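You operate a simulated robot arm through the tools that you are given. There is no shell and no other tool. Be economical: measure what you need, move in short steps, check, and stop when the job is done.

Carry out the task below with a simulated two-armed robot. There is one attempt and no reset: what you move stays moved.

## Task
On the top of the lamp table, fold the flat green cloth in half, so that its two long edges meet.

The check looks at the end state, three seconds after you hand in, the way a careful person would. Anything else that was tipped, shoved, dropped, spilled or broken makes it a failure. Flat cloth is picked up by pressing the open fingertips on it (5 to 10 N) and closing them slowly along it; thin cloth reads only 2 to 8 mm in the jaws.

## Robot
Two 7-joint arms with two-finger parallel grippers on one trunk, on a base that drives. Base frame: it is fixed to the floor where the robot stands at the start and does not move with it; the origin is under the middle of the robot, x ahead of it, y to its left, z up; the surface under the hand at the start is at about z = 0.86. Lengths are in m, angles in degrees, forces in N, time in s.
The left shoulder is at the start at [0.07, 0.163, 1.378], the right one opposite. With the tool pointing down near the work surface each hand reaches from about 0.24 to 0.84 m from the robot's upright axis, wherever it stands, measured 20 degrees to its own side. Places, roughly: top of the lamp table [1.1, -0.3, 0.9]. Payload 3.43 kg a hand.
The tool frame of a hand sits at the grasp point between the pads (the TCP): z along the fingers, y along the line on which they close. The tips reach 0.034 m beyond it. Largest opening 0.128 m; finger width 0.024, thickness 0.012; the body of the gripper, 0.048 by 0.13 m, starts 0.096 m behind the TCP.
Orientation is that of the tool frame in the base frame, as a unit quaternion [w, x, y, z]. With the fingers straight down and closing along the base's y, the tool's x points along the base's -x, its y along +y and its z along -z.

## Interface
- The arms move only by the tool arm_command. It takes "left_targets", "right_targets" or both (then of equal length, played together; a hand with none holds still); each is a list of rows, each a list of 7 numbers: the shift along the tool's x, y, z in m, then the turn, a rotation vector about the tool's x, y, z in degrees, then the closure, from 0 (fully open) to 1 (shut). In form: [[tx, ty, tz, wx, wy, wz, gripper], ...]. A call has 1 to 12 rows; each row shifts and turns the commanded pose from where the row before left it, along the tool's axes as they then stand. Rows are played at 5 a second. More than 0.05 m and 8.6 degrees between two rows, or a gripper value outside its range, and nothing of the call is played. A pose out of reach is approached as far as the arm can. The call stops where the force on the tool passes 40 N (or 10 N more than at its start, if that is more) or the arm is blocked; 0.2 s more then pass. The fingers move at their own pace (about 0.153 m/s each) and stop on an object; they squeeze with about 31 N. The grip force told is the motor's: it shows also when the fingers shut on nothing. Time passes only in rows, and 0.2 s behind the last, so rows that do not move let the fingers close. The reply holds the time, the measured pose of the TCP, the force on the tool along the base axes, the opening and the grip force, in the units named above and with some noise, with the torque about the TCP (base axes, N m) and any sound that the robot's microphone picked up.
- Cameras (640 x 400 px; columns grow to the right, rows downward): "scene" is now at [0.1169, -0.0204, 1.5741]; the picture's right is [-0.37, -0.93, 0.00], its down [-0.74, 0.29, -0.60] and it looks along [0.56, -0.22, -0.80] (base axes); focal length 256 px, centre (320, 200). "left" rides on the left gripper at [0.076, 0.011, -0.16] in its tool frame; the picture's right is [-0.15, 0.99, 0.00], its down [-0.88, -0.13, -0.46] and it looks along [-0.45, -0.07, 0.89] (tool axes); focal length 234 px, centre (320, 200). "right" rides on the right gripper at [0.076, -0.011, -0.16] in its tool frame; the picture's right is [0.15, 0.99, 0.00], its down [-0.88, 0.13, -0.46] and it looks along [-0.45, 0.07, 0.89] (tool axes); focal length 234 px, centre (320, 200). There is no depth. A picture from a camera that has moved, and an enlarged one, comes with that camera's place and axes in the base frame and with its lens. The place of the scene camera against the robot may be out by one fixed shift of up to 0.012 m in any direction.
- capture(camera): a new picture of that camera. The clock stands still meanwhile.
- slide_trunk(by): slides the trunk up (or, below 0, down) by that many m; the arms and the scene camera ride with it, the base frame stays. It gives what a move gives, with no picture.
- base_move(legs): drives the robot by 1 to 6 legs, each [ahead, left, turn to the left] in m, m and degrees, along the robot's own axes; the way and the turn of a leg run together, so that a leg with both is an arc; at most 1.5 m and 180 degrees a leg. The arms and the cameras ride along, it lands a little off, and it stops where it bumps. It gives what a move gives.
- head_to(pan, tilt): turns the head with the scene camera to pan (to the left, within 86 degrees either way) and tilt (down, from -29 to 69), counted from straight ahead of the robot. It gives what a move gives.
- zoom(camera, box): a new picture of the part [left, top, right, bottom] of that camera's present view, enlarged. The clock stands still meanwhile.
- finish_job(): hands the job in; it is judged then, once.

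Work in short steps. Places have to be worked out from the pictures, the camera data and where the tool is seen: move nearer, look again, correct. Check each grasp and each placing, and mend what went wrong. You have 120 turns and 88 pictures in all, those below and enlarged ones among them. Open the grippers and draw the arms clear of the work before you hand the job in, unless the task says otherwise; then end with one line.

The tools are called after "Call:" as name(argument=value, ...) on one line, values as JSON. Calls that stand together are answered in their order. arm_command: Moves the arms, as the interface text tells. Its arguments: {"type":"object","properties":{"left_targets":{"type":"array"},"right_targets":{"type":"array"}},"required":[]} The other tools are called the same way: slide_trunk (by) slides the trunk up or down; base_move (legs) drives the base; head_to (pan, tilt) turns the head that bears the scene camera; capture (camera) takes a picture; zoom (camera, box) takes an enlarged picture of a part of a camera's view; finish_job () hands the job in.

At the start:

```text
time: 0.0
left_position: [0.6852, -0.003, 1.0345]
left_ee_rot: [0.0, 0.0, 1.0, 0.0]
left_ft_force: [-0.1, 0.4, -0.6]
left_moment: [-0.01, -0.04, -0.05]
left_finger_gap: 0.1279
left_finger_force: 0.0
right_position: [0.352, -0.2649, 1.0079]
right_ee_rot: [0.0, 0.0, 1.0, 0.0]
right_ft_force: [-0.1, 0.6, 0.1]
right_moment: [0.0, -0.01, -0.02]
right_finger_gap: 0.1281
right_finger_force: 0.2
trunk travel left (down, up): [-0.858, 0.082]
robot x, y, heading: [-0.0012, 0.0007, 0.1]
head pan, tilt: [-21.6, 52.8]
```

scene: 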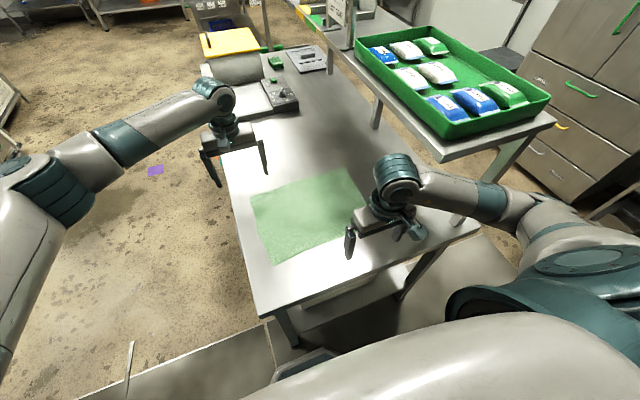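
right: 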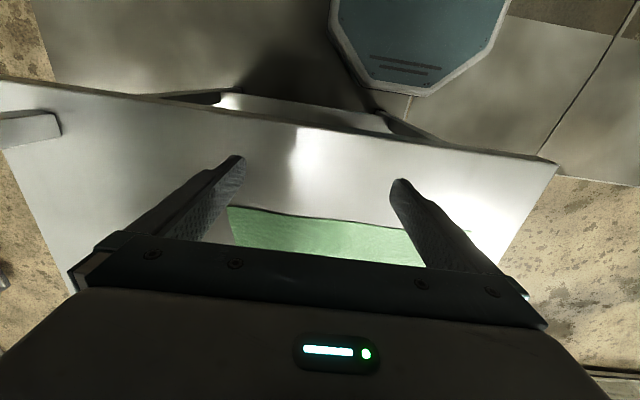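
left: 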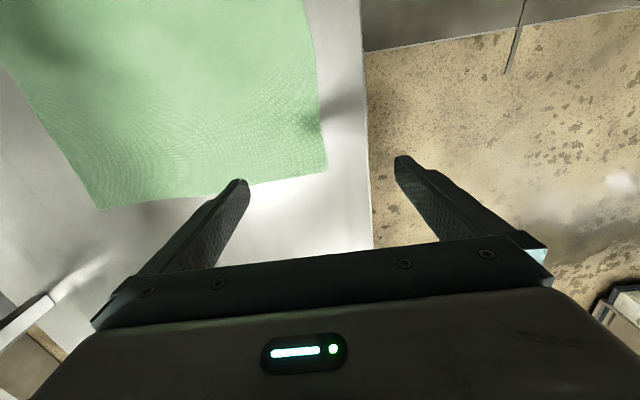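

I put the cloth at about x 0.45–0.72 and y −0.37–0.0, with its long edges along y. I'll look at the scene more closely, the right-hand shelf included, before I plan any motion.

Call:
zoom(camera="scene", box=[220, 130, 460, 280])

Call:
head_to(pan=-35, tilt=35)

Call:
capture(camera="scene")

```text
2.67 times, centred on (340, 205) of scene
camera zoom: at [0.1169, -0.0204, 1.5741], right [-0.37, -0.93, 0.0], down [-0.74, 0.29, -0.6], along [0.56, -0.22, -0.8], focal length 682 px, centre (267, 187)
```

zoom: 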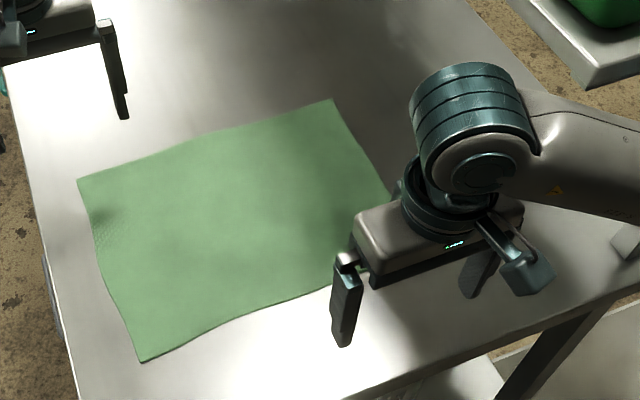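

```text
time: 0.8
left_position: [0.6846, -0.0022, 1.0349]
left_ee_rot: [0.0, 0.0, 1.0, 0.0]
left_ft_force: [1.1, -0.1, -0.2]
left_moment: [-0.05, 0.02, 0.0]
left_finger_gap: 0.128
left_finger_force: 0.0
right_position: [0.3539, -0.2644, 1.0058]
right_ee_rot: [0.0, 0.0, 1.0, -0.001]
right_ft_force: [-0.5, -0.2, -0.1]
right_moment: [0.0, 0.0, 0.01]
right_finger_gap: 0.1284
right_finger_force: 0.1
trunk travel left (down, up): [-0.858, 0.082]
robot x, y, heading: [0.0029, -0.0, -0.0]
head pan, tilt: [-35.0, 35.0]
```

```text
83 pictures are left
camera scene: at [0.1199, -0.0436, 1.5994], right [-0.57, -0.82, 0.0], down [-0.47, 0.33, -0.82], along [0.67, -0.47, -0.57], focal length 256 px, centre (320, 200)
```

scene: 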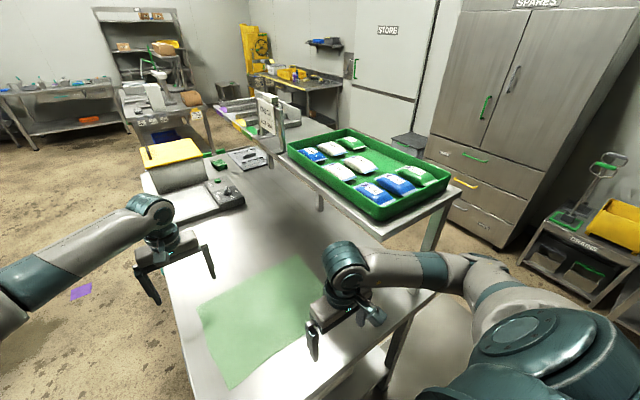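

The hand-camera sightings put the far long edge at x≈0.735 with corners at y≈0.0 and −0.373, and the near edge at x≈0.46. I'll pinch both far corners and fold them towards the robot, so first both hands go above those corners, part closed.

Call:
arm_command(left_targets=[[-0.005, -0.004, 0, 0, 0, 0, 0.3], [-0.005, -0.004, 0, 0, 0, 0, 0.6], [-0.005, -0.004, 0, 0, 0, 0, 0.65], [-0.005, -0.004, 0.01, 0, 0, 0, 0.65], [-0.005, -0.004, 0.01, 0, 0, 0, 0.65], [-0.005, -0.004, 0.015, 0, 0, 0, 0.65], [-0.005, -0.004, 0.015, 0, 0, 0, 0.65], [-0.002, -0.004, 0.015, 0, 0, 0, 0.65], [0, 0, 0.015, 0, 0, 0, 0.65]], right_targets=[[-0.041, -0.0084, 0, 0, 0, 0, 0.3], [-0.041, -0.0084, 0, 0, 0, 0, 0.6], [-0.041, -0.0084, 0, 0, 0, 0, 0.65], [-0.041, -0.0084, 0, 0, 0, 0, 0.65], [-0.041, -0.0084, 0.01, 0, 0, 0, 0.65], [-0.041, -0.0084, 0.01, 0, 0, 0, 0.65], [-0.041, -0.0084, 0.01, 0, 0, 0, 0.65], [-0.041, -0.0084, 0.01, 0, 0, 0, 0.65], [-0.041, -0.0084, 0.015, 0, 0, 0, 0.65]])

Call:
capture(camera="left")

Call:
capture(camera="right")

Call:
capture(camera="scene")

```text
time: 1.9
left_position: [0.6381, -0.0539, 1.0489]
left_ee_rot: [0.017, 0.058, 0.998, -0.011]
left_ft_force: [-5.4, -2.7, 2.3]
left_moment: [0.36, -0.59, 0.03]
left_finger_gap: 0.0445
left_finger_force: 0.0
right_position: [0.3992, -0.2909, 0.9558]
right_ee_rot: [-0.068, -0.04, 0.997, -0.026]
right_ft_force: [-0.9, -0.6, -0.7]
right_moment: [0.02, -0.12, 0.01]
right_finger_gap: 0.0449
right_finger_force: 0.1
trunk travel left (down, up): [-0.858, 0.082]
robot x, y, heading: [-0.0305, 0.0091, -1.4]
head pan, tilt: [-35.0, 35.0]
stopped in row 5 (right hand): the arm was blocked; the commanded pose is now the measured one
```

```text
82 pictures are left
camera left: at [0.5573, -0.0318, 1.2039], right [0.26, 0.97, -0.01], down [0.84, -0.22, 0.49], along [0.47, -0.14, -0.87], focal length 234 px, centre (320, 200)
```

left: 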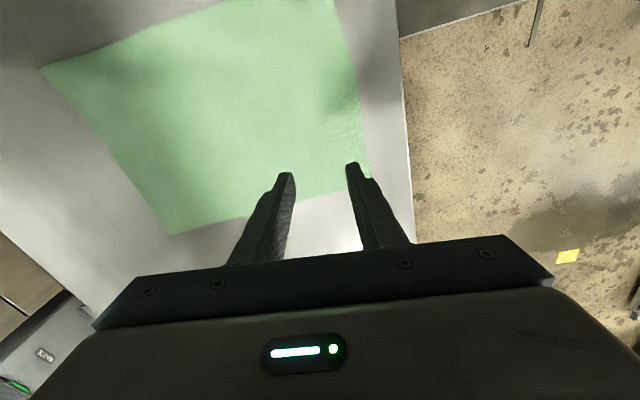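

```text
81 pictures are left
camera right: at [0.3472, -0.2974, 1.1245], right [-0.23, 0.97, -0.03], down [0.92, 0.22, 0.32], along [0.32, 0.05, -0.95], focal length 234 px, centre (320, 200)
```

right: 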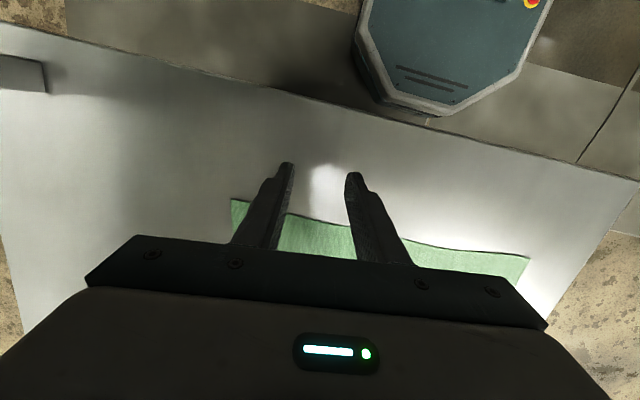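

```text
80 pictures are left
camera scene: at [0.0017, -0.0397, 1.6121], right [-0.6, -0.8, -0.03], down [-0.42, 0.34, -0.84], along [0.69, -0.49, -0.54], focal length 256 px, centre (320, 200)
```

scene: 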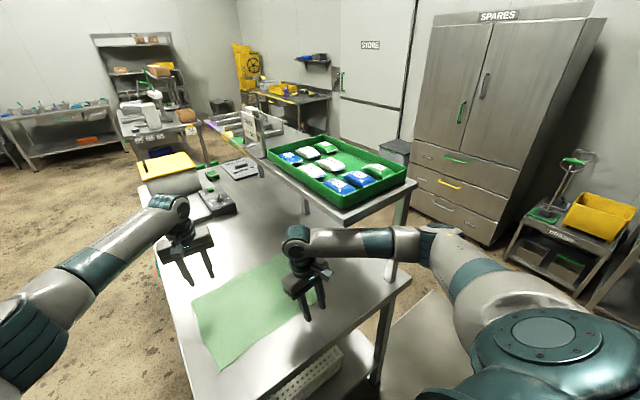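

The right arm was blocked and the robot rocked. The right elbow probably met the tray stand. I'll hold still for a moment, let it settle, and look at the elbow.

Call:
arm_command(right_targets=[[0.01, 0.0, 0, 0, 0, 0, 0.65], [0.02, 0.0, 0, 0, 0, 0, 0.65], [0.02, 0.0, 0, 0, 0, 0, 0.65]])

Call:
head_to(pan=-60, tilt=40)

Call:
capture(camera="scene")

```text
time: 2.2
left_position: [0.7468, -0.0386, 0.9737]
left_ee_rot: [-0.035, 0.02, 0.999, -0.003]
left_ft_force: [-0.9, -0.9, 2.5]
left_moment: [0.11, -0.3, 0.03]
left_finger_gap: 0.0447
left_finger_force: 0.0
right_position: [0.4863, -0.2927, 0.917]
right_ee_rot: [-0.108, -0.035, 0.993, -0.027]
right_ft_force: [0.4, 1.0, 3.4]
right_moment: [-0.11, -0.06, -0.02]
right_finger_gap: 0.0447
right_finger_force: 0.1
trunk travel left (down, up): [-0.858, 0.082]
robot x, y, heading: [-0.0185, 0.0053, -2.0]
head pan, tilt: [-35.0, 35.0]
stopped in row 1 (left hand): the arm was blocked; the commanded pose is now the measured one
```

```text
time: 3.1
left_position: [0.6926, -0.0427, 1.0047]
left_ee_rot: [-0.011, 0.024, 1.0, -0.001]
left_ft_force: [-1.1, -0.4, 0.8]
left_moment: [0.01, -0.11, -0.02]
left_finger_gap: 0.0449
left_finger_force: 0.0
right_position: [0.4373, -0.2977, 0.9345]
right_ee_rot: [-0.084, -0.033, 0.996, -0.025]
right_ft_force: [-1.5, -0.6, 1.2]
right_moment: [0.04, -0.11, -0.02]
right_finger_gap: 0.0448
right_finger_force: 0.0
trunk travel left (down, up): [-0.858, 0.082]
robot x, y, heading: [-0.0285, 0.0026, -1.9]
head pan, tilt: [-60.0, 40.0]
```

```text
79 pictures are left
camera scene: at [0.0508, -0.0657, 1.5927], right [-0.88, -0.47, -0.01], down [-0.3, 0.57, -0.77], along [0.37, -0.68, -0.64], focal length 256 px, centre (320, 200)
```

scene: 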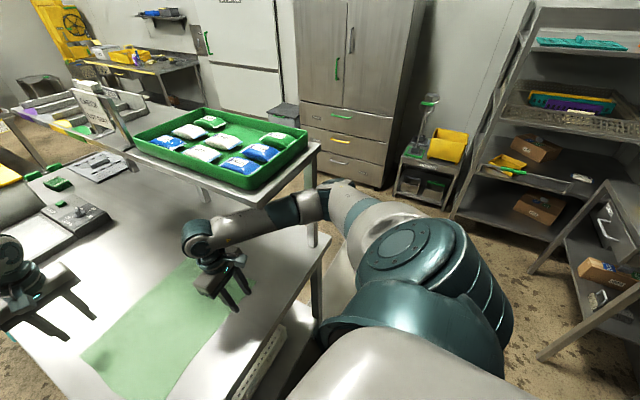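

The robot's elbow met the front of the tray stand, at about x≈0.45, and rocked the robot back. The tray looks undisturbed. I'll lift the hands and back straight away from it, then extend the right arm where it's free.

Call:
arm_command(left_targets=[[0, 0, -0.02, 0, 0, 0, 0.65], [0, 0, -0.02, 0, 0, 0, 0.65], [0, 0, -0.02, 0, 0, 0, 0.65], [0, 0, 0, 0, 0, 0, 0.65]], right_targets=[[0.02, 0, -0.02, 0, 0, 0, 0.65], [0.02, 0, -0.02, 0, 0, 0, 0.65], [0.02, 0, -0.02, 0, 0, 0, 0.65], [0, 0, -0.02, 0, 0, 0, 0.65]])

Call:
base_move(legs=[[-0.15, 0, 0], [-0.15, 0.05, 2]])

Call:
capture(camera="scene")

```text
time: 4.3
left_position: [0.7167, -0.0415, 1.049]
left_ee_rot: [-0.023, 0.02, 1.0, 0.003]
left_ft_force: [-0.4, -0.3, 0.3]
left_moment: [0.03, 0.0, 0.01]
left_finger_gap: 0.0446
left_finger_force: 0.2
right_position: [0.3784, -0.2879, 0.9701]
right_ee_rot: [-0.153, -0.052, 0.987, -0.023]
right_ft_force: [-0.2, 0.7, 0.9]
right_moment: [-0.02, -0.02, 0.02]
right_finger_gap: 0.0444
right_finger_force: 0.1
trunk travel left (down, up): [-0.858, 0.082]
robot x, y, heading: [-0.0274, 0.0056, -1.2]
head pan, tilt: [-60.0, 40.0]
stopped in row 4 (left hand): the arm was blocked; the commanded pose is now the measured one
```

```text
time: 5.5
left_position: [0.5858, 0.0216, 1.0605]
left_ee_rot: [-0.02, -0.075, 0.997, 0.008]
left_ft_force: [3.0, 1.2, -1.3]
left_moment: [-0.18, 0.32, 0.02]
left_finger_gap: 0.0449
left_finger_force: 0.1
right_position: [0.2759, -0.2925, 0.9888]
right_ee_rot: [-0.127, -0.099, 0.986, -0.04]
right_ft_force: [2.4, 1.1, -0.8]
right_moment: [-0.12, 0.3, 0.01]
right_finger_gap: 0.0449
right_finger_force: 0.0
trunk travel left (down, up): [-0.858, 0.082]
robot x, y, heading: [-0.1282, -0.049, 5.1]
head pan, tilt: [-60.0, 40.0]
stopped in leg 1: the robot was blocked; the commanded pose is now the measured one
```

```text
78 pictures are left
camera scene: at [-0.0066, -0.098, 1.5909], right [-0.82, -0.58, 0.02], down [-0.38, 0.52, -0.76], along [0.43, -0.63, -0.65], focal length 256 px, centre (320, 200)
```

scene: 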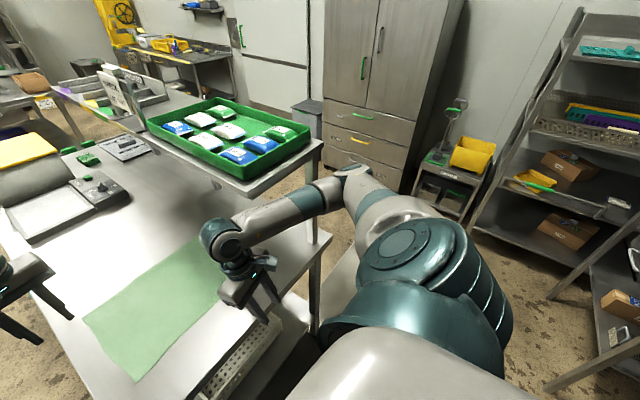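

The base also stopped early and yawed left, so something is still touching. I'll look at the right side and the elbow before moving again.

Call:
head_to(pan=-86, tilt=45)

Call:
capture(camera="scene")

Call:
capture(camera="right")

Call:
head_to(pan=60, tilt=50)

Call:
capture(camera="scene")

```text
time: 6.4
left_position: [0.5675, 0.0103, 1.0736]
left_ee_rot: [-0.011, -0.073, 0.997, 0.011]
left_ft_force: [-1.0, 0.1, -0.1]
left_moment: [0.01, -0.03, -0.02]
left_finger_gap: 0.0449
left_finger_force: 0.1
right_position: [0.2599, -0.3016, 0.9933]
right_ee_rot: [-0.119, -0.098, 0.987, -0.037]
right_ft_force: [0.2, -0.2, 0.1]
right_moment: [0.03, -0.03, -0.01]
right_finger_gap: 0.0448
right_finger_force: 0.0
trunk travel left (down, up): [-0.858, 0.082]
robot x, y, heading: [-0.128, -0.0511, 5.1]
head pan, tilt: [-85.9, 45.0]
```

```text
77 pictures are left
camera scene: at [-0.0714, -0.121, 1.5849], right [-0.99, -0.16, 0.0], down [-0.11, 0.7, -0.71], along [0.12, -0.7, -0.71], focal length 256 px, centre (320, 200)
```

scene: 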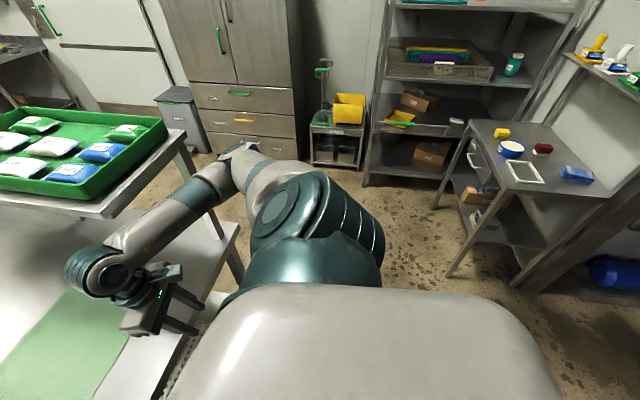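

```text
76 pictures are left
camera right: at [0.226, -0.3089, 1.1672], right [-0.34, 0.94, -0.01], down [0.92, 0.33, 0.22], along [0.21, 0.06, -0.98], focal length 234 px, centre (320, 200)
```

right: 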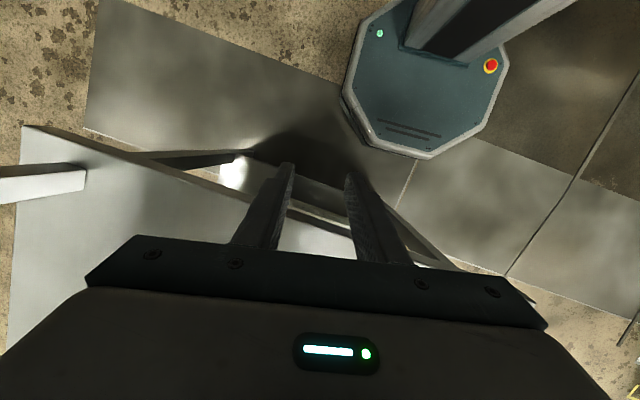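

```text
time: 8.7
left_position: [0.5699, 0.0119, 1.0714]
left_ee_rot: [-0.013, -0.073, 0.997, 0.011]
left_ft_force: [-1.4, -0.3, 0.1]
left_moment: [0.0, -0.04, -0.01]
left_finger_gap: 0.0446
left_finger_force: 0.1
right_position: [0.2636, -0.3009, 0.9931]
right_ee_rot: [-0.121, -0.098, 0.987, -0.038]
right_ft_force: [0.1, 0.2, 0.6]
right_moment: [-0.03, 0.0, -0.01]
right_finger_gap: 0.0449
right_finger_force: 0.2
trunk travel left (down, up): [-0.858, 0.082]
robot x, y, heading: [-0.1275, -0.0495, 5.3]
head pan, tilt: [60.0, 50.0]
```

```text
75 pictures are left
camera scene: at [-0.0477, 0.0311, 1.5778], right [0.91, -0.42, 0.0], down [-0.32, -0.7, -0.64], along [0.27, 0.58, -0.77], focal length 256 px, centre (320, 200)
```

scene: 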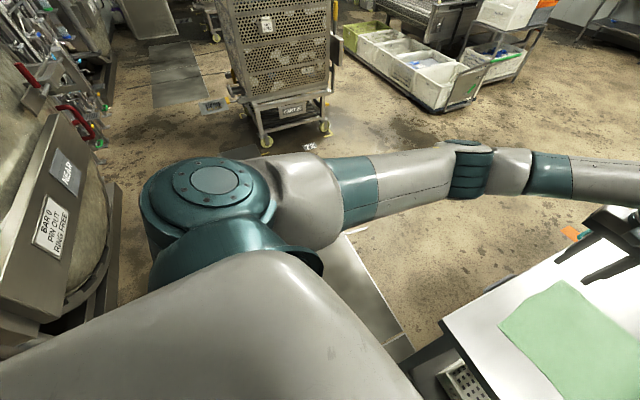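

Triangulating from three views, the shelf with the tray hangs over the table. Its front-left corner is near (0.37, −0.38, 1.2), and the right forearm was hitting its edge. From here it will always be in the way, so I'll go round to the left of the table and face −y. First I drive left, clear of the table.

Call:
base_move(legs=[[0.0, 0.3, 0]])

Call:
capture(camera="scene")

```text
time: 10.7
left_position: [0.5451, 0.3031, 1.0703]
left_ee_rot: [-0.012, -0.072, 0.997, 0.011]
left_ft_force: [0.3, 0.6, -0.1]
left_moment: [-0.03, 0.01, 0.01]
left_finger_gap: 0.0449
left_finger_force: 0.0
right_position: [0.235, -0.006, 0.9923]
right_ee_rot: [-0.12, -0.096, 0.987, -0.037]
right_ft_force: [-0.2, -0.6, 0.3]
right_moment: [0.0, 0.0, 0.01]
right_finger_gap: 0.0446
right_finger_force: 0.1
trunk travel left (down, up): [-0.858, 0.082]
robot x, y, heading: [-0.1557, 0.2473, 5.0]
head pan, tilt: [60.0, 50.0]
```

```text
74 pictures are left
camera scene: at [-0.0739, 0.3244, 1.5778], right [0.91, -0.42, 0.0], down [-0.32, -0.69, -0.64], along [0.27, 0.58, -0.77], focal length 256 px, centre (320, 200)
```

scene: 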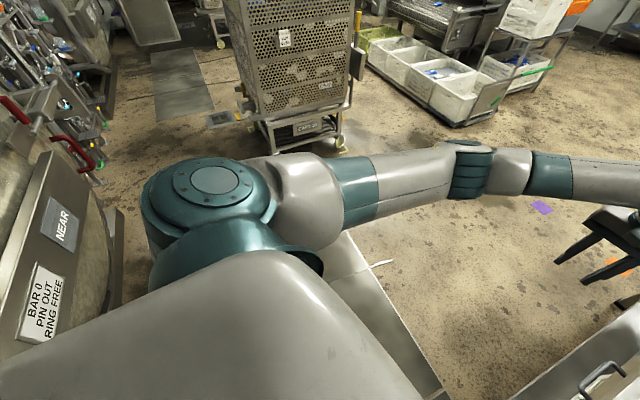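

The move was clean. I'll keep driving left and slightly forward, away from the vat behind me, then look back at the table.

Call:
base_move(legs=[[0.03, 0.3, 0], [0.1, 0.25, 0]])

Call:
head_to(pan=-45, tilt=35)

Call:
capture(camera="scene")

```text
time: 14.3
left_position: [0.6286, 0.862, 1.0718]
left_ee_rot: [-0.011, -0.07, 0.997, 0.01]
left_ft_force: [0.6, -0.1, -0.2]
left_moment: [0.01, -0.03, -0.01]
left_finger_gap: 0.0447
left_finger_force: 0.1
right_position: [0.3185, 0.5533, 0.994]
right_ee_rot: [-0.12, -0.096, 0.987, -0.038]
right_ft_force: [-0.1, 0.6, 0.0]
right_moment: [0.03, -0.02, -0.02]
right_finger_gap: 0.0449
right_finger_force: 0.0
trunk travel left (down, up): [-0.858, 0.082]
robot x, y, heading: [-0.0705, 0.8041, 5.0]
head pan, tilt: [60.0, 50.0]
```

```text
time: 16.1
left_position: [0.6299, 0.8633, 1.0715]
left_ee_rot: [-0.012, -0.071, 0.997, 0.011]
left_ft_force: [-0.7, -0.6, -0.1]
left_moment: [0.0, 0.01, 0.02]
left_finger_gap: 0.0447
left_finger_force: 0.0
right_position: [0.3173, 0.5534, 0.9932]
right_ee_rot: [-0.121, -0.096, 0.987, -0.037]
right_ft_force: [0.7, 0.0, -0.4]
right_moment: [0.0, -0.03, 0.02]
right_finger_gap: 0.0447
right_finger_force: 0.1
trunk travel left (down, up): [-0.858, 0.082]
robot x, y, heading: [-0.0737, 0.8037, 5.0]
head pan, tilt: [-45.0, 35.0]
```

```text
73 pictures are left
camera scene: at [0.0447, 0.7592, 1.5995], right [-0.64, -0.77, 0.0], down [-0.44, 0.37, -0.82], along [0.63, -0.53, -0.57], focal length 256 px, centre (320, 200)
```

scene: 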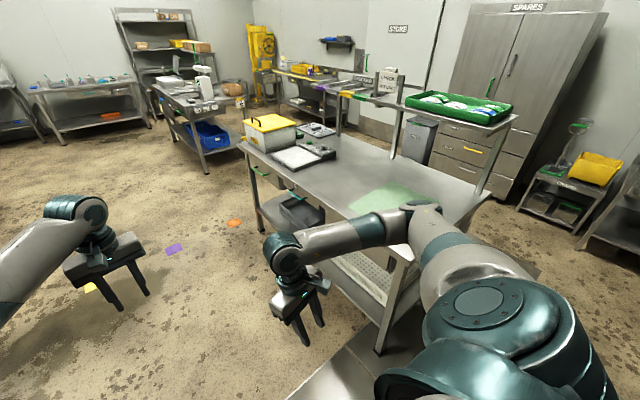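

The shelf, tray and cloth all look undisturbed, and the floor on this side is free. I'll drive forward alongside the table and then turn to face it.

Call:
base_move(legs=[[0.67, 0.0, 0], [0, 0, -50], [0, 0, -45]])

Call:
head_to(pan=0, tilt=45)

Call:
capture(camera="scene")

```text
time: 24.1
left_position: [0.6155, 0.1673, 1.0705]
left_ee_rot: [-0.001, 0.681, 0.732, 0.016]
left_ft_force: [-0.2, 1.0, -0.3]
left_moment: [0.02, 0.0, -0.01]
left_finger_gap: 0.0447
left_finger_force: 0.0
right_position: [0.3273, 0.4977, 0.9918]
right_ee_rot: [-0.109, 0.657, 0.744, 0.063]
right_ft_force: [0.9, -0.3, 0.2]
right_moment: [0.03, -0.02, 0.02]
right_finger_gap: 0.0448
right_finger_force: 0.0
trunk travel left (down, up): [-0.858, 0.082]
robot x, y, heading: [0.6056, 0.8687, -88.9]
head pan, tilt: [-45.0, 35.0]
```

```text
time: 25.2
left_position: [0.6155, 0.1672, 1.0715]
left_ee_rot: [-0.001, 0.681, 0.732, 0.016]
left_ft_force: [0.3, 0.2, -0.6]
left_moment: [0.02, 0.01, 0.04]
left_finger_gap: 0.0449
left_finger_force: 0.1
right_position: [0.3273, 0.4972, 0.9928]
right_ee_rot: [-0.11, 0.656, 0.744, 0.063]
right_ft_force: [-0.2, 0.0, 0.0]
right_moment: [-0.01, 0.01, 0.02]
right_finger_gap: 0.0447
right_finger_force: 0.0
trunk travel left (down, up): [-0.858, 0.082]
robot x, y, heading: [0.6076, 0.8701, -89.0]
head pan, tilt: [0.0, 45.0]
```

```text
72 pictures are left
camera scene: at [0.604, 0.7433, 1.5847], right [-1.0, -0.02, 0.0], down [-0.01, 0.71, -0.71], along [0.01, -0.71, -0.71], focal length 256 px, centre (320, 200)
```

scene: 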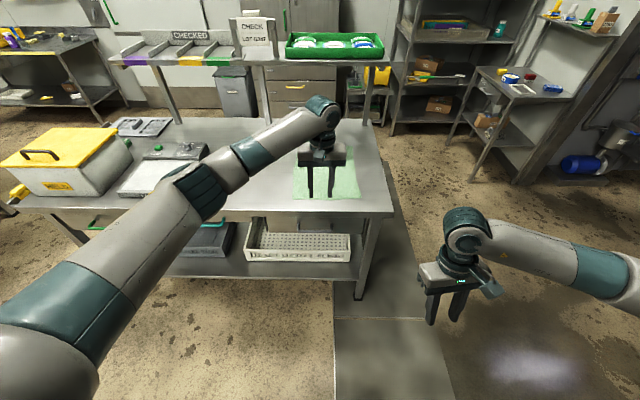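

Facing the table now with a clear view. I'll straighten both hands and yaw them 90° so the fingers close along the cloth's long edge. The left turns clockwise and the right counter-clockwise.

Call:
arm_command(left_targets=[[0.03, 0, 0, 1.35, -1.28, 0, 0.65], [0, 0, 0, 0, 0, 8.5, 0.65], [0, 0, 0, 0, 0, 8.5, 0.65], [0, 0, 0, 0, 0, 8.5, 0.65], [0, 0, 0, 0, 0, 8.5, 0.65], [0, 0, 0, 0, 0, 8.5, 0.65], [0, 0, 0, 0, 0, 8.5, 0.65], [0, 0, 0, 0, 0, 8.5, 0.65], [0, 0, 0, 0, 0, 8.5, 0.65], [0, 0, 0, 0, 0, 8.5, 0.65], [0, 0, 0, 0, 0, 8.5, 0.65], [0, 0, 0, 0, 0, 8.5, 0.65]], right_targets=[[0, 0, -0.02, -1.45, -7.15, 0, 0.65], [0, 0, -0.02, -1.45, -7.15, 0, 0.65], [0, 0, 0, 0, 0, -8.25, 0.65], [0, 0, 0, 0, 0, -8.25, 0.65], [0, 0, 0, 0, 0, -8.25, 0.65], [0, 0, 0, 0, 0, -8.25, 0.65], [0, 0, 0, 0, 0, -8.25, 0.65], [0, 0, 0, 0, 0, -8.25, 0.65], [0, 0, 0, 0, 0, -8.25, 0.65], [0, 0, 0, 0, 0, -8.25, 0.65], [0, 0, 0, 0, 0, -8.25, 0.65], [0, 0, 0, 0, 0, -8.25, 0.65]])

Call:
capture(camera="scene")

```text
time: 28.1
left_position: [0.6095, 0.1997, 1.0733]
left_ee_rot: [0.0, 1.0, 0.004, 0.003]
left_ft_force: [-0.2, 0.5, -0.2]
left_moment: [-0.04, -0.05, 0.02]
left_finger_gap: 0.0448
left_finger_force: 0.1
right_position: [0.3836, 0.5237, 1.0084]
right_ee_rot: [0.054, -0.013, 0.998, 0.032]
right_ft_force: [0.2, -0.2, 0.3]
right_moment: [-0.08, -0.08, 0.03]
right_finger_gap: 0.0446
right_finger_force: 0.1
right hand out of reach, approached as far as the arm can: row 12
trunk travel left (down, up): [-0.858, 0.082]
robot x, y, heading: [0.6019, 0.8678, -89.0]
head pan, tilt: [0.0, 45.0]
stopped in row 12 (right hand): the arm was blocked; the commanded pose is now the measured one
```

```text
71 pictures are left
camera scene: at [0.5998, 0.7472, 1.5851], right [-1.0, -0.02, 0.0], down [-0.01, 0.71, -0.71], along [0.01, -0.71, -0.71], focal length 256 px, centre (320, 200)
```

scene: 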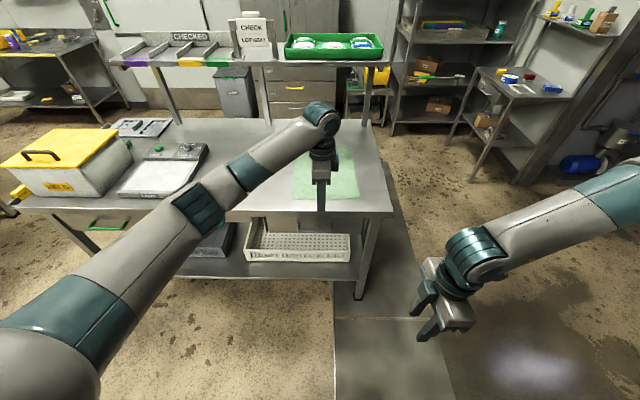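

The left hand is set with the tool's x along +x and its y along −y. The right is close but tilted about 7°. I'll drive up to the table now, stopping a little short of its edge.

Call:
base_move(legs=[[0.36, 0.0, -1], [0.06, 0, 0]])

Call:
capture(camera="scene")

Call:
capture(camera="left")

```text
time: 30.9
left_position: [0.6006, -0.2176, 1.0753]
left_ee_rot: [0.002, 1.0, -0.005, 0.001]
left_ft_force: [-1.1, 0.9, -0.1]
left_moment: [-0.06, -0.04, 0.02]
left_finger_gap: 0.0451
left_finger_force: 0.0
right_position: [0.3824, 0.1102, 1.0096]
right_ee_rot: [0.052, -0.004, 0.998, 0.031]
right_ft_force: [0.8, 0.4, 0.6]
right_moment: [-0.08, -0.02, -0.04]
right_finger_gap: 0.045
right_finger_force: 0.0
trunk travel left (down, up): [-0.858, 0.082]
robot x, y, heading: [0.606, 0.447, -90.2]
head pan, tilt: [0.0, 45.0]
```

```text
70 pictures are left
camera scene: at [0.6042, 0.3308, 1.5856], right [-1.0, 0.0, 0.0], down [0.0, 0.7, -0.71], along [0.0, -0.71, -0.7], focal length 256 px, centre (320, 200)
```

scene: 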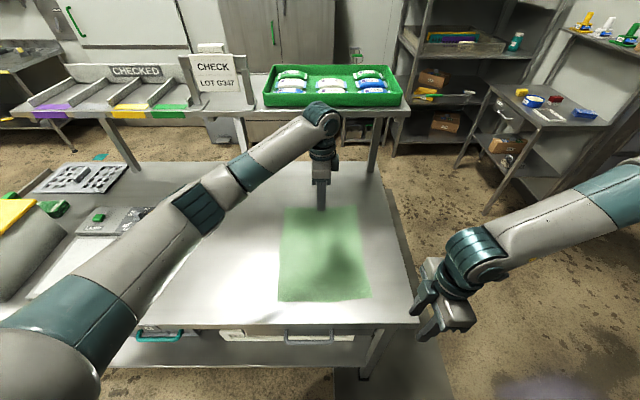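

```text
69 pictures are left
camera left: at [0.6766, -0.23, 1.234], right [-0.16, -0.99, 0.01], down [-0.88, 0.14, 0.46], along [-0.45, 0.07, -0.89], focal length 234 px, centre (320, 200)
```

left: 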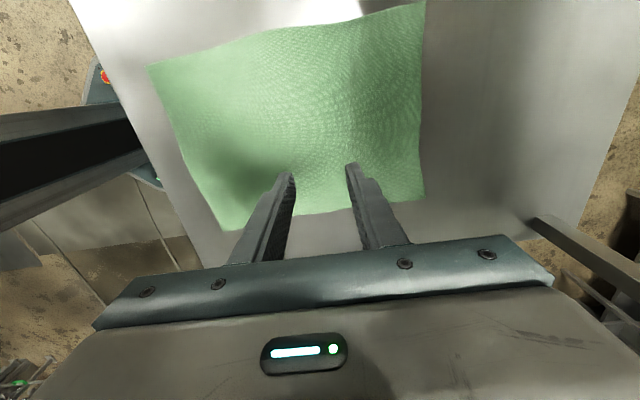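

The left camera gives the corners: A(.732, 0), B(.741, −.374), C(.456, −.006), D(.462, −.387), in a cloth about 0.28 × 0.375. I'll fold the −x long edge over onto the +x one, and the left hand can roll naturally in that direction. First I lower it above a spot near corner D, staying under the shelf edge at y≈−0.385 and z≈1.2.

Call:
arm_command(left_targets=[[-0.014, 0.0, 0.02, 0, 0, 0, 0.65], [-0.014, 0.0, 0.02, 0, 0, 0, 0.65], [-0.014, 0.0, 0.02, 0, 0, 0, 0.65], [-0.014, 0.005, 0.02, 0, 0, 0, 0.65], [-0.014, 0.01, 0.02, 0, 0, 0, 0.65], [-0.014, 0.016, 0.015, 0, 0, 0, 0.65], [-0.014, 0.016, 0.01, 0, 0, 0, 0.65], [-0.014, 0.016, 0.01, 0, 0, 0, 0.65], [-0.014, 0.016, 0.005, 0, 0, 0, 0.65], [-0.011, 0.016, 0.0, 0, 0, 0, 0.65], [0, 0, 0, 0, 0, 0, 0.65]])

Call:
capture(camera="left")

Call:
capture(camera="scene")

```text
time: 33.3
left_position: [0.4958, -0.2766, 0.9429]
left_ee_rot: [-0.001, 1.0, -0.006, 0.0]
left_ft_force: [0.8, 0.6, -0.3]
left_moment: [0.02, 0.03, 0.0]
left_finger_gap: 0.0449
left_finger_force: 0.0
left hand out of reach, approached as far as the arm can: row 8, 9, 10
right_position: [0.3812, 0.1063, 1.007]
right_ee_rot: [0.052, -0.003, 0.998, 0.034]
right_ft_force: [0.0, -0.1, 0.2]
right_moment: [-0.02, -0.02, 0.0]
right_finger_gap: 0.0451
right_finger_force: 0.0
trunk travel left (down, up): [-0.858, 0.082]
robot x, y, heading: [0.6066, 0.4462, -90.1]
head pan, tilt: [0.0, 45.0]
```

```text
68 pictures are left
camera left: at [0.5703, -0.2884, 1.1012], right [-0.16, -0.99, 0.0], down [-0.88, 0.14, 0.46], along [-0.45, 0.07, -0.89], focal length 234 px, centre (320, 200)
```

left: 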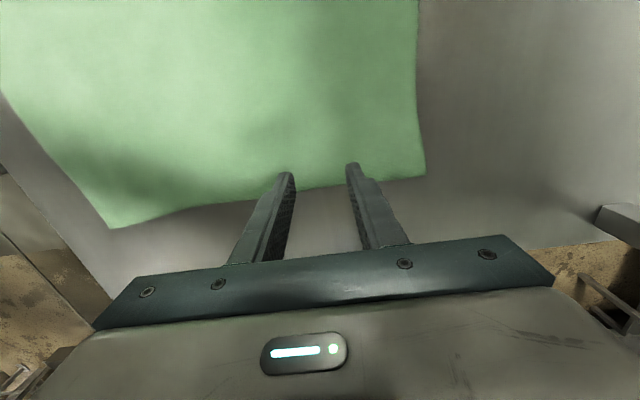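

```text
67 pictures are left
camera scene: at [0.6035, 0.3225, 1.5847], right [-1.0, 0.0, 0.0], down [0.0, 0.71, -0.71], along [0.0, -0.71, -0.71], focal length 256 px, centre (320, 200)
```

scene: 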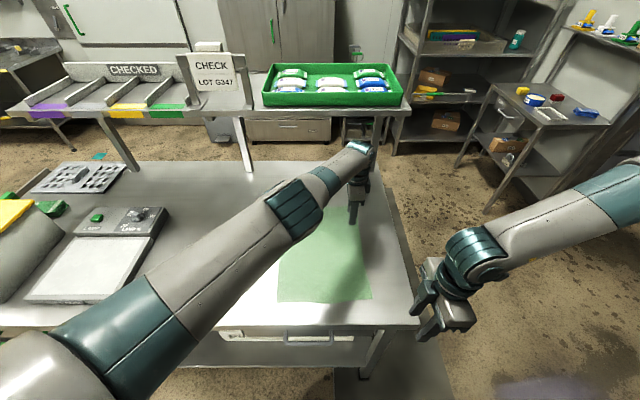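

The left hand runs out of reach at x≈0.49. I'll shift the base 0.12 m towards −x and a few centimetres forward so the corner comes well within reach.

Call:
base_move(legs=[[0.0, -0.12, 0], [0.04, 0, 0]])

Call:
capture(camera="left")

```text
time: 35.1
left_position: [0.3758, -0.3097, 0.9466]
left_ee_rot: [0.002, 1.0, -0.006, -0.002]
left_ft_force: [-0.1, 1.5, 0.5]
left_moment: [-0.09, 0.01, 0.01]
left_finger_gap: 0.0448
left_finger_force: 0.0
right_position: [0.2643, 0.0719, 1.0105]
right_ee_rot: [0.051, -0.003, 0.998, 0.031]
right_ft_force: [-0.1, 0.3, -0.1]
right_moment: [-0.09, 0.02, 0.01]
right_finger_gap: 0.0448
right_finger_force: 0.1
trunk travel left (down, up): [-0.858, 0.082]
robot x, y, heading: [0.4897, 0.408, -90.3]
head pan, tilt: [0.0, 45.0]
```

```text
66 pictures are left
camera left: at [0.452, -0.3209, 1.1059], right [-0.16, -0.99, 0.01], down [-0.88, 0.14, 0.46], along [-0.45, 0.07, -0.89], focal length 234 px, centre (320, 200)
```

left: 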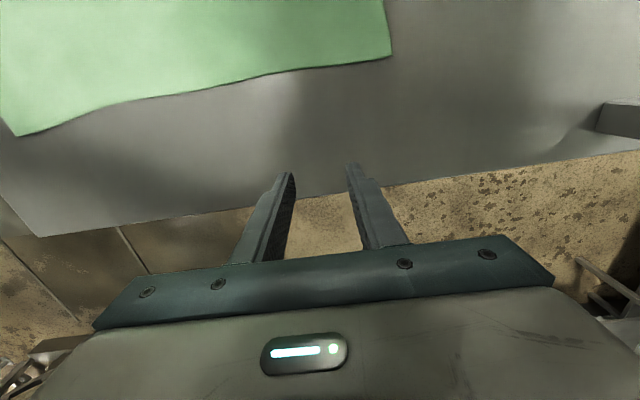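

Corner D is confirmed at (.460, −.388). I'll bring the fingers over the edge at x≈.466, y≈−.318, just above the cloth.

Call:
arm_command(left_targets=[[0.022, 0.002, 0, 0, 0, 0, 0.65], [0.022, 0.002, 0, 0, 0, 0, 0.65], [0.023, 0.002, 0, 0, 0, 0, 0.65], [0.023, 0.002, 0.01, 0, 0, 0, 0.65], [0, 0, 0.01, 0, 0, 0, 0.65], [0, 0, 0.015, 0, 0, 0, 0.65], [0, 0, 0, 0, 0, 0, 0.65]])

Call:
capture(camera="left")

```text
time: 36.7
left_position: [0.4649, -0.3234, 0.9093]
left_ee_rot: [-0.001, 1.0, -0.007, -0.001]
left_ft_force: [0.4, -0.7, -0.1]
left_moment: [-0.01, 0.01, 0.01]
left_finger_gap: 0.0449
left_finger_force: 0.1
right_position: [0.2621, 0.0679, 1.0075]
right_ee_rot: [0.051, -0.003, 0.998, 0.035]
right_ft_force: [-0.8, 0.6, 0.9]
right_moment: [0.02, -0.01, 0.0]
right_finger_gap: 0.0448
right_finger_force: 0.1
trunk travel left (down, up): [-0.858, 0.082]
robot x, y, heading: [0.4843, 0.4051, -89.9]
head pan, tilt: [0.0, 45.0]
```

```text
65 pictures are left
camera left: at [0.54, -0.3358, 1.0677], right [-0.16, -0.99, 0.0], down [-0.88, 0.14, 0.46], along [-0.45, 0.07, -0.89], focal length 234 px, centre (320, 200)
```

left: 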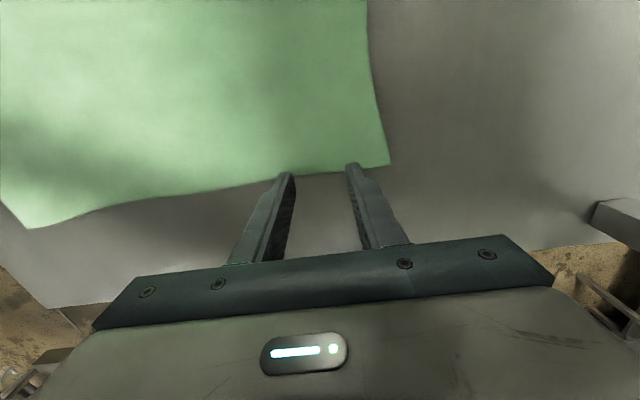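

The cloth edge is at x≈.461 under the fingers. I'll move in 4 mm more and press down gently.

Call:
arm_command(left_targets=[[0.004, 0, 0.005, 0, 0, 0, 0.65], [0, 0, 0.004, 0, 0, 0, 0.65], [0, 0, 0.003, 0, 0, 0, 0.65], [0, 0, 0.002, 0, 0, 0, 0.65], [0, 0, 0, 0, 0, 0, 0.65]])

```text
time: 37.9
left_position: [0.4695, -0.3236, 0.8943]
left_ee_rot: [0.001, 1.0, -0.006, -0.001]
left_ft_force: [0.5, -1.0, 7.0]
left_moment: [0.03, -0.01, 0.0]
left_finger_gap: 0.0446
left_finger_force: 0.0
right_position: [0.2617, 0.0681, 1.0077]
right_ee_rot: [0.053, -0.003, 0.998, 0.034]
right_ft_force: [-1.4, 0.1, 0.1]
right_moment: [0.0, -0.01, 0.0]
right_finger_gap: 0.045
right_finger_force: 0.1
trunk travel left (down, up): [-0.858, 0.082]
robot x, y, heading: [0.4876, 0.4108, -90.0]
head pan, tilt: [0.0, 45.0]
```

The press force is 7 N, right in the recommended band. Now I close slowly along the cloth.

Call:
arm_command(left_targets=[[0, 0, 0, 0, 0, 0, 0.69], [0, 0, 0, 0, 0, 0, 0.73], [0, 0, 0, 0, 0, 0, 0.77], [0, 0, 0, 0, 0, 0, 0.81], [0, 0, 0, 0, 0, 0, 0.85], [0, 0, 0, 0, 0, 0, 0.89], [0, 0, 0, 0, 0, 0, 0.93], [0, 0, 0, 0, 0, 0, 0.97], [0, 0, 0, 0, 0, 0, 1.0], [0, 0, 0, 0, 0, 0, 1.0]])

Call:
capture(camera="left")

```text
time: 40.1
left_position: [0.4693, -0.3238, 0.895]
left_ee_rot: [0.001, 1.0, -0.007, 0.0]
left_ft_force: [-0.9, 0.0, 10.3]
left_moment: [0.04, -0.02, -0.02]
left_finger_gap: 0.0025
left_finger_force: 31.5
right_position: [0.2615, 0.0683, 1.0091]
right_ee_rot: [0.053, -0.003, 0.998, 0.033]
right_ft_force: [-0.7, 0.2, -0.5]
right_moment: [0.0, -0.02, 0.03]
right_finger_gap: 0.0447
right_finger_force: 0.0
trunk travel left (down, up): [-0.858, 0.082]
robot x, y, heading: [0.4868, 0.4112, -90.1]
head pan, tilt: [0.0, 45.0]
```

```text
64 pictures are left
camera left: at [0.5444, -0.3355, 1.054], right [-0.16, -0.99, 0.0], down [-0.88, 0.14, 0.46], along [-0.45, 0.07, -0.89], focal length 234 px, centre (320, 200)
```

left: 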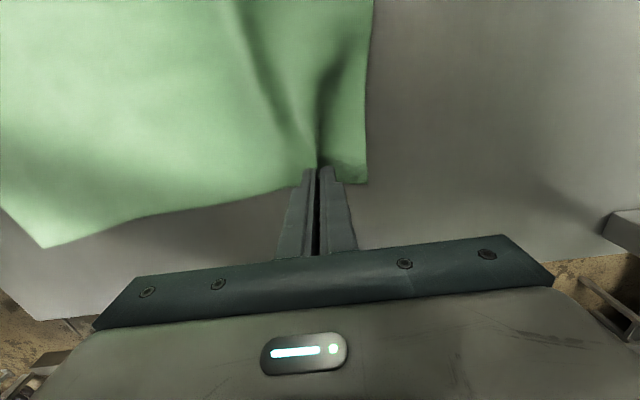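

The fingers read 2.5 mm and the cloth ridges into the tips, so it looks gripped. I'll lift it along an arc towards +x with the tool vertical, then check.

Call:
arm_command(left_targets=[[0.004, 0, -0.021, 0, 0, 0, 1], [0.004, 0, -0.022, 0, 0, 0, 1], [0.011, -0.001, -0.019, 0, 0, 0, 1], [0.012, -0.001, -0.018, 0, 0, 0, 1], [0.017, -0.001, -0.014, 0, 0, 0, 1], [0.0175, -0.001, -0.014, 0, 0, 0, 1], [0.021, -0.001, -0.008, 0, 0, 0, 1], [0.021, -0.001, -0.007, 0, 0, 0, 1]])

Call:
capture(camera="left")

Call:
capture(camera="scene")

```text
time: 41.9
left_position: [0.5777, -0.3174, 1.0211]
left_ee_rot: [0.002, 1.0, -0.006, 0.0]
left_ft_force: [-0.2, -0.1, -0.9]
left_moment: [0.0, -0.04, 0.02]
left_finger_gap: 0.0024
left_finger_force: 30.3
right_position: [0.2612, 0.0695, 1.0098]
right_ee_rot: [0.053, -0.004, 0.998, 0.032]
right_ft_force: [0.3, 0.4, -0.7]
right_moment: [0.0, 0.03, 0.03]
right_finger_gap: 0.0448
right_finger_force: 0.2
trunk travel left (down, up): [-0.858, 0.082]
robot x, y, heading: [0.4866, 0.4062, -90.0]
head pan, tilt: [0.0, 45.0]
```

```text
63 pictures are left
camera left: at [0.652, -0.3278, 1.1796], right [-0.16, -0.99, 0.01], down [-0.88, 0.14, 0.46], along [-0.45, 0.07, -0.89], focal length 234 px, centre (320, 200)
```

left: 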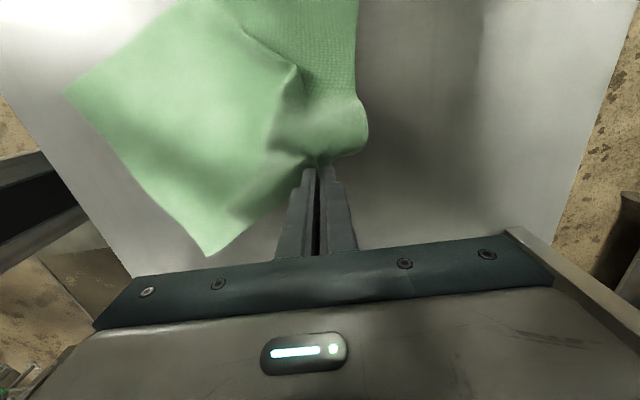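

```text
62 pictures are left
camera scene: at [0.4829, 0.2894, 1.5854], right [-1.0, 0.0, 0.0], down [0.0, 0.7, -0.71], along [0.0, -0.71, -0.7], focal length 256 px, centre (320, 200)
```

scene: 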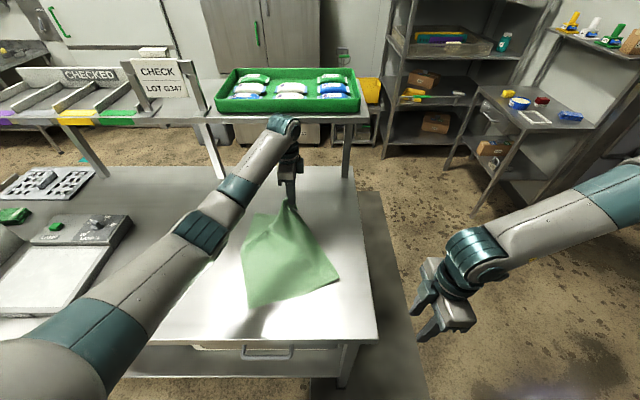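

The grip holds, but the rest of the cloth has turned by about 15°: A is now near (.69, −.02) and C near (.41, −.09). I'll zoom in to see how it lies before continuing.

Call:
zoom(camera="scene", box=[200, 150, 380, 320])

```text
2.35 times, centred on (290, 235) of scene
camera zoom: at [0.4829, 0.2894, 1.5854], right [-1.0, 0.0, 0.0], down [0.0, 0.7, -0.71], along [0.0, -0.71, -0.7], focal length 601 px, centre (391, 118)
```

zoom: 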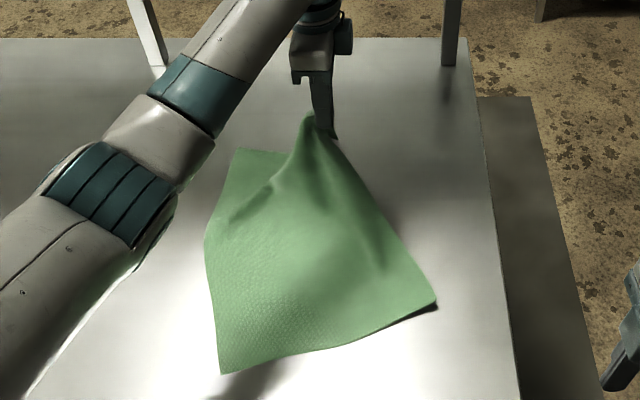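

B hasn't moved; it was the high arc that pulled the A–C end. I'll come down and carry the corner low from here, so the cloth rolls over itself instead of lifting.

Call:
arm_command(left_targets=[[0.01, 0, 0.016, 0, 0, 0, 1], [0.01, 0, 0.016, 0, 0, 0, 1], [0.01, 0, 0.016, 0, 0, 0, 1], [0.015, 0, 0.012, 0, 0, 0, 1], [0.015, 0, 0.01, 0, 0, 0, 1], [0.015, 0, 0.005, 0, 0, 0, 1], [0, 0, 0, 0, 0, 0, 1]])

Call:
capture(camera="left")

Call:
zoom(camera="scene", box=[200, 150, 380, 320])

```text
time: 43.5
left_position: [0.6528, -0.3188, 0.9409]
left_ee_rot: [0.001, 1.0, -0.005, -0.001]
left_ft_force: [-0.3, 0.4, -0.6]
left_moment: [0.03, 0.02, -0.02]
left_finger_gap: 0.0024
left_finger_force: 30.7
right_position: [0.2618, 0.067, 1.0082]
right_ee_rot: [0.052, -0.003, 0.998, 0.034]
right_ft_force: [-0.5, 0.7, 0.3]
right_moment: [0.02, 0.0, -0.01]
right_finger_gap: 0.0447
right_finger_force: 0.1
trunk travel left (down, up): [-0.858, 0.082]
robot x, y, heading: [0.4881, 0.4082, -90.1]
head pan, tilt: [0.0, 45.0]
```

```text
60 pictures are left
camera left: at [0.7278, -0.3319, 1.0991], right [-0.16, -0.99, 0.0], down [-0.88, 0.14, 0.46], along [-0.45, 0.07, -0.89], focal length 234 px, centre (320, 200)
```

left: 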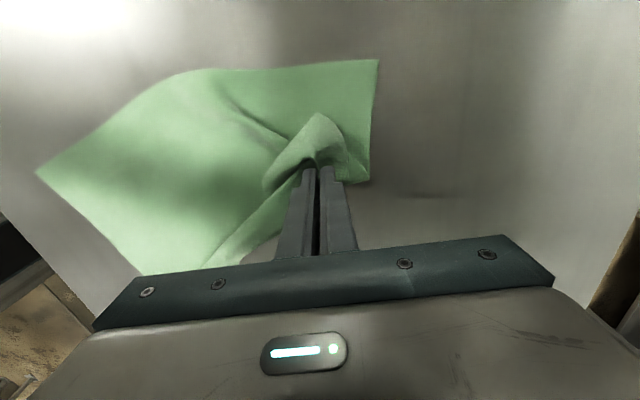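

```text
2.35 times, centred on (290, 235) of scene
camera zoom: at [0.4837, 0.2835, 1.5846], right [-1.0, 0.0, 0.0], down [0.0, 0.71, -0.71], along [0.0, -0.71, -0.71], focal length 601 px, centre (391, 118)
```

zoom: 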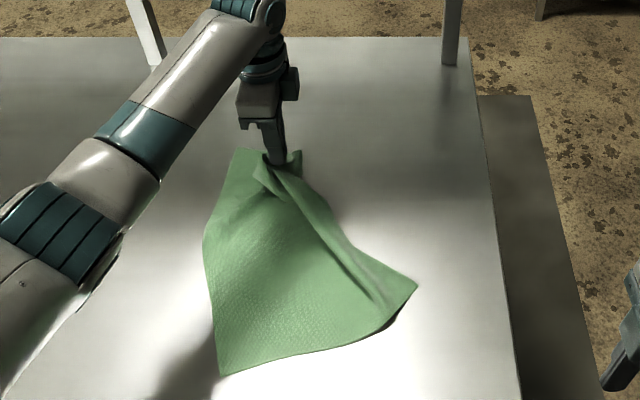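

The flap is rolling over with B fixed at (.734, −.385). Next I roll the hand so the fingertips trail towards −x, advancing about 5 cm with the tips held at the same height.

Call:
arm_command(left_targets=[[0.0127, 0, 0, 0, -8, 0, 1], [0.0126, 0, -0.001, 0, -8, 0, 1], [0.0124, 0, -0.002, 0, -8, 0, 1], [0.012, 0, -0.003, 0, -8, 0, 1], [0.0115, 0, -0.004, 0, -8, 0, 1], [0.0108, 0, -0.005, 0, -8, 0, 1], [0, 0, 0, 0, 0, 0, 1]])

Call:
capture(camera="left")

Call:
zoom(camera="scene", box=[200, 150, 380, 320])

```text
time: 45.1
left_position: [0.7259, -0.3211, 0.9313]
left_ee_rot: [-0.002, 0.913, -0.006, -0.407]
left_ft_force: [-0.4, -0.7, -1.1]
left_moment: [0.04, -0.02, 0.02]
left_finger_gap: 0.0025
left_finger_force: 30.8
right_position: [0.2618, 0.0662, 1.008]
right_ee_rot: [0.052, -0.003, 0.998, 0.034]
right_ft_force: [0.5, 0.8, 0.5]
right_moment: [-0.04, 0.0, 0.01]
right_finger_gap: 0.0449
right_finger_force: 0.0
trunk travel left (down, up): [-0.858, 0.082]
robot x, y, heading: [0.4907, 0.4085, -90.1]
head pan, tilt: [0.0, 45.0]
```

```text
58 pictures are left
camera left: at [0.8942, -0.3332, 0.9798], right [-0.11, -0.99, 0.11], down [-0.25, 0.13, 0.96], along [-0.96, 0.08, -0.26], focal length 234 px, centre (320, 200)
```

left: 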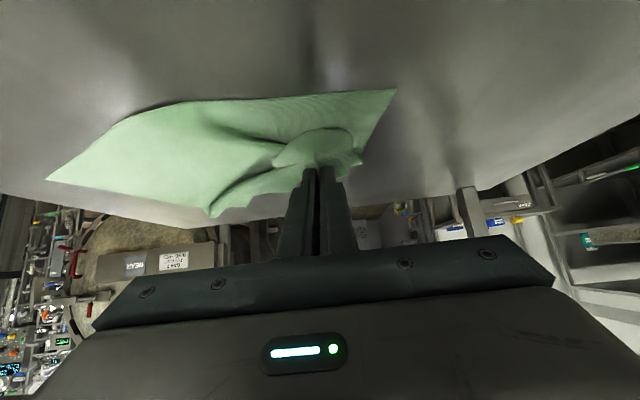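

```text
2.35 times, centred on (290, 235) of scene
camera zoom: at [0.4836, 0.2842, 1.5847], right [-1.0, 0.0, 0.0], down [0.0, 0.71, -0.71], along [0.0, -0.71, -0.71], focal length 601 px, centre (391, 118)
```

zoom: 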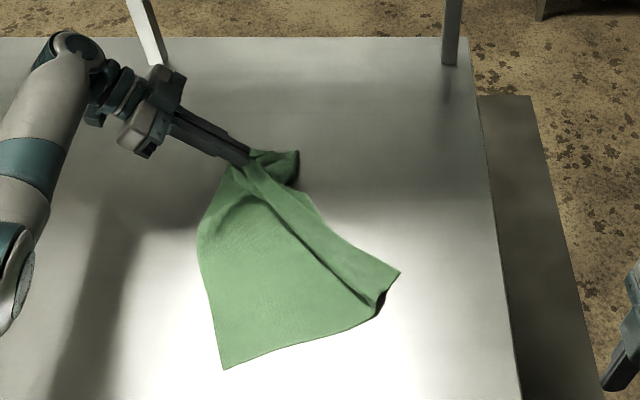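

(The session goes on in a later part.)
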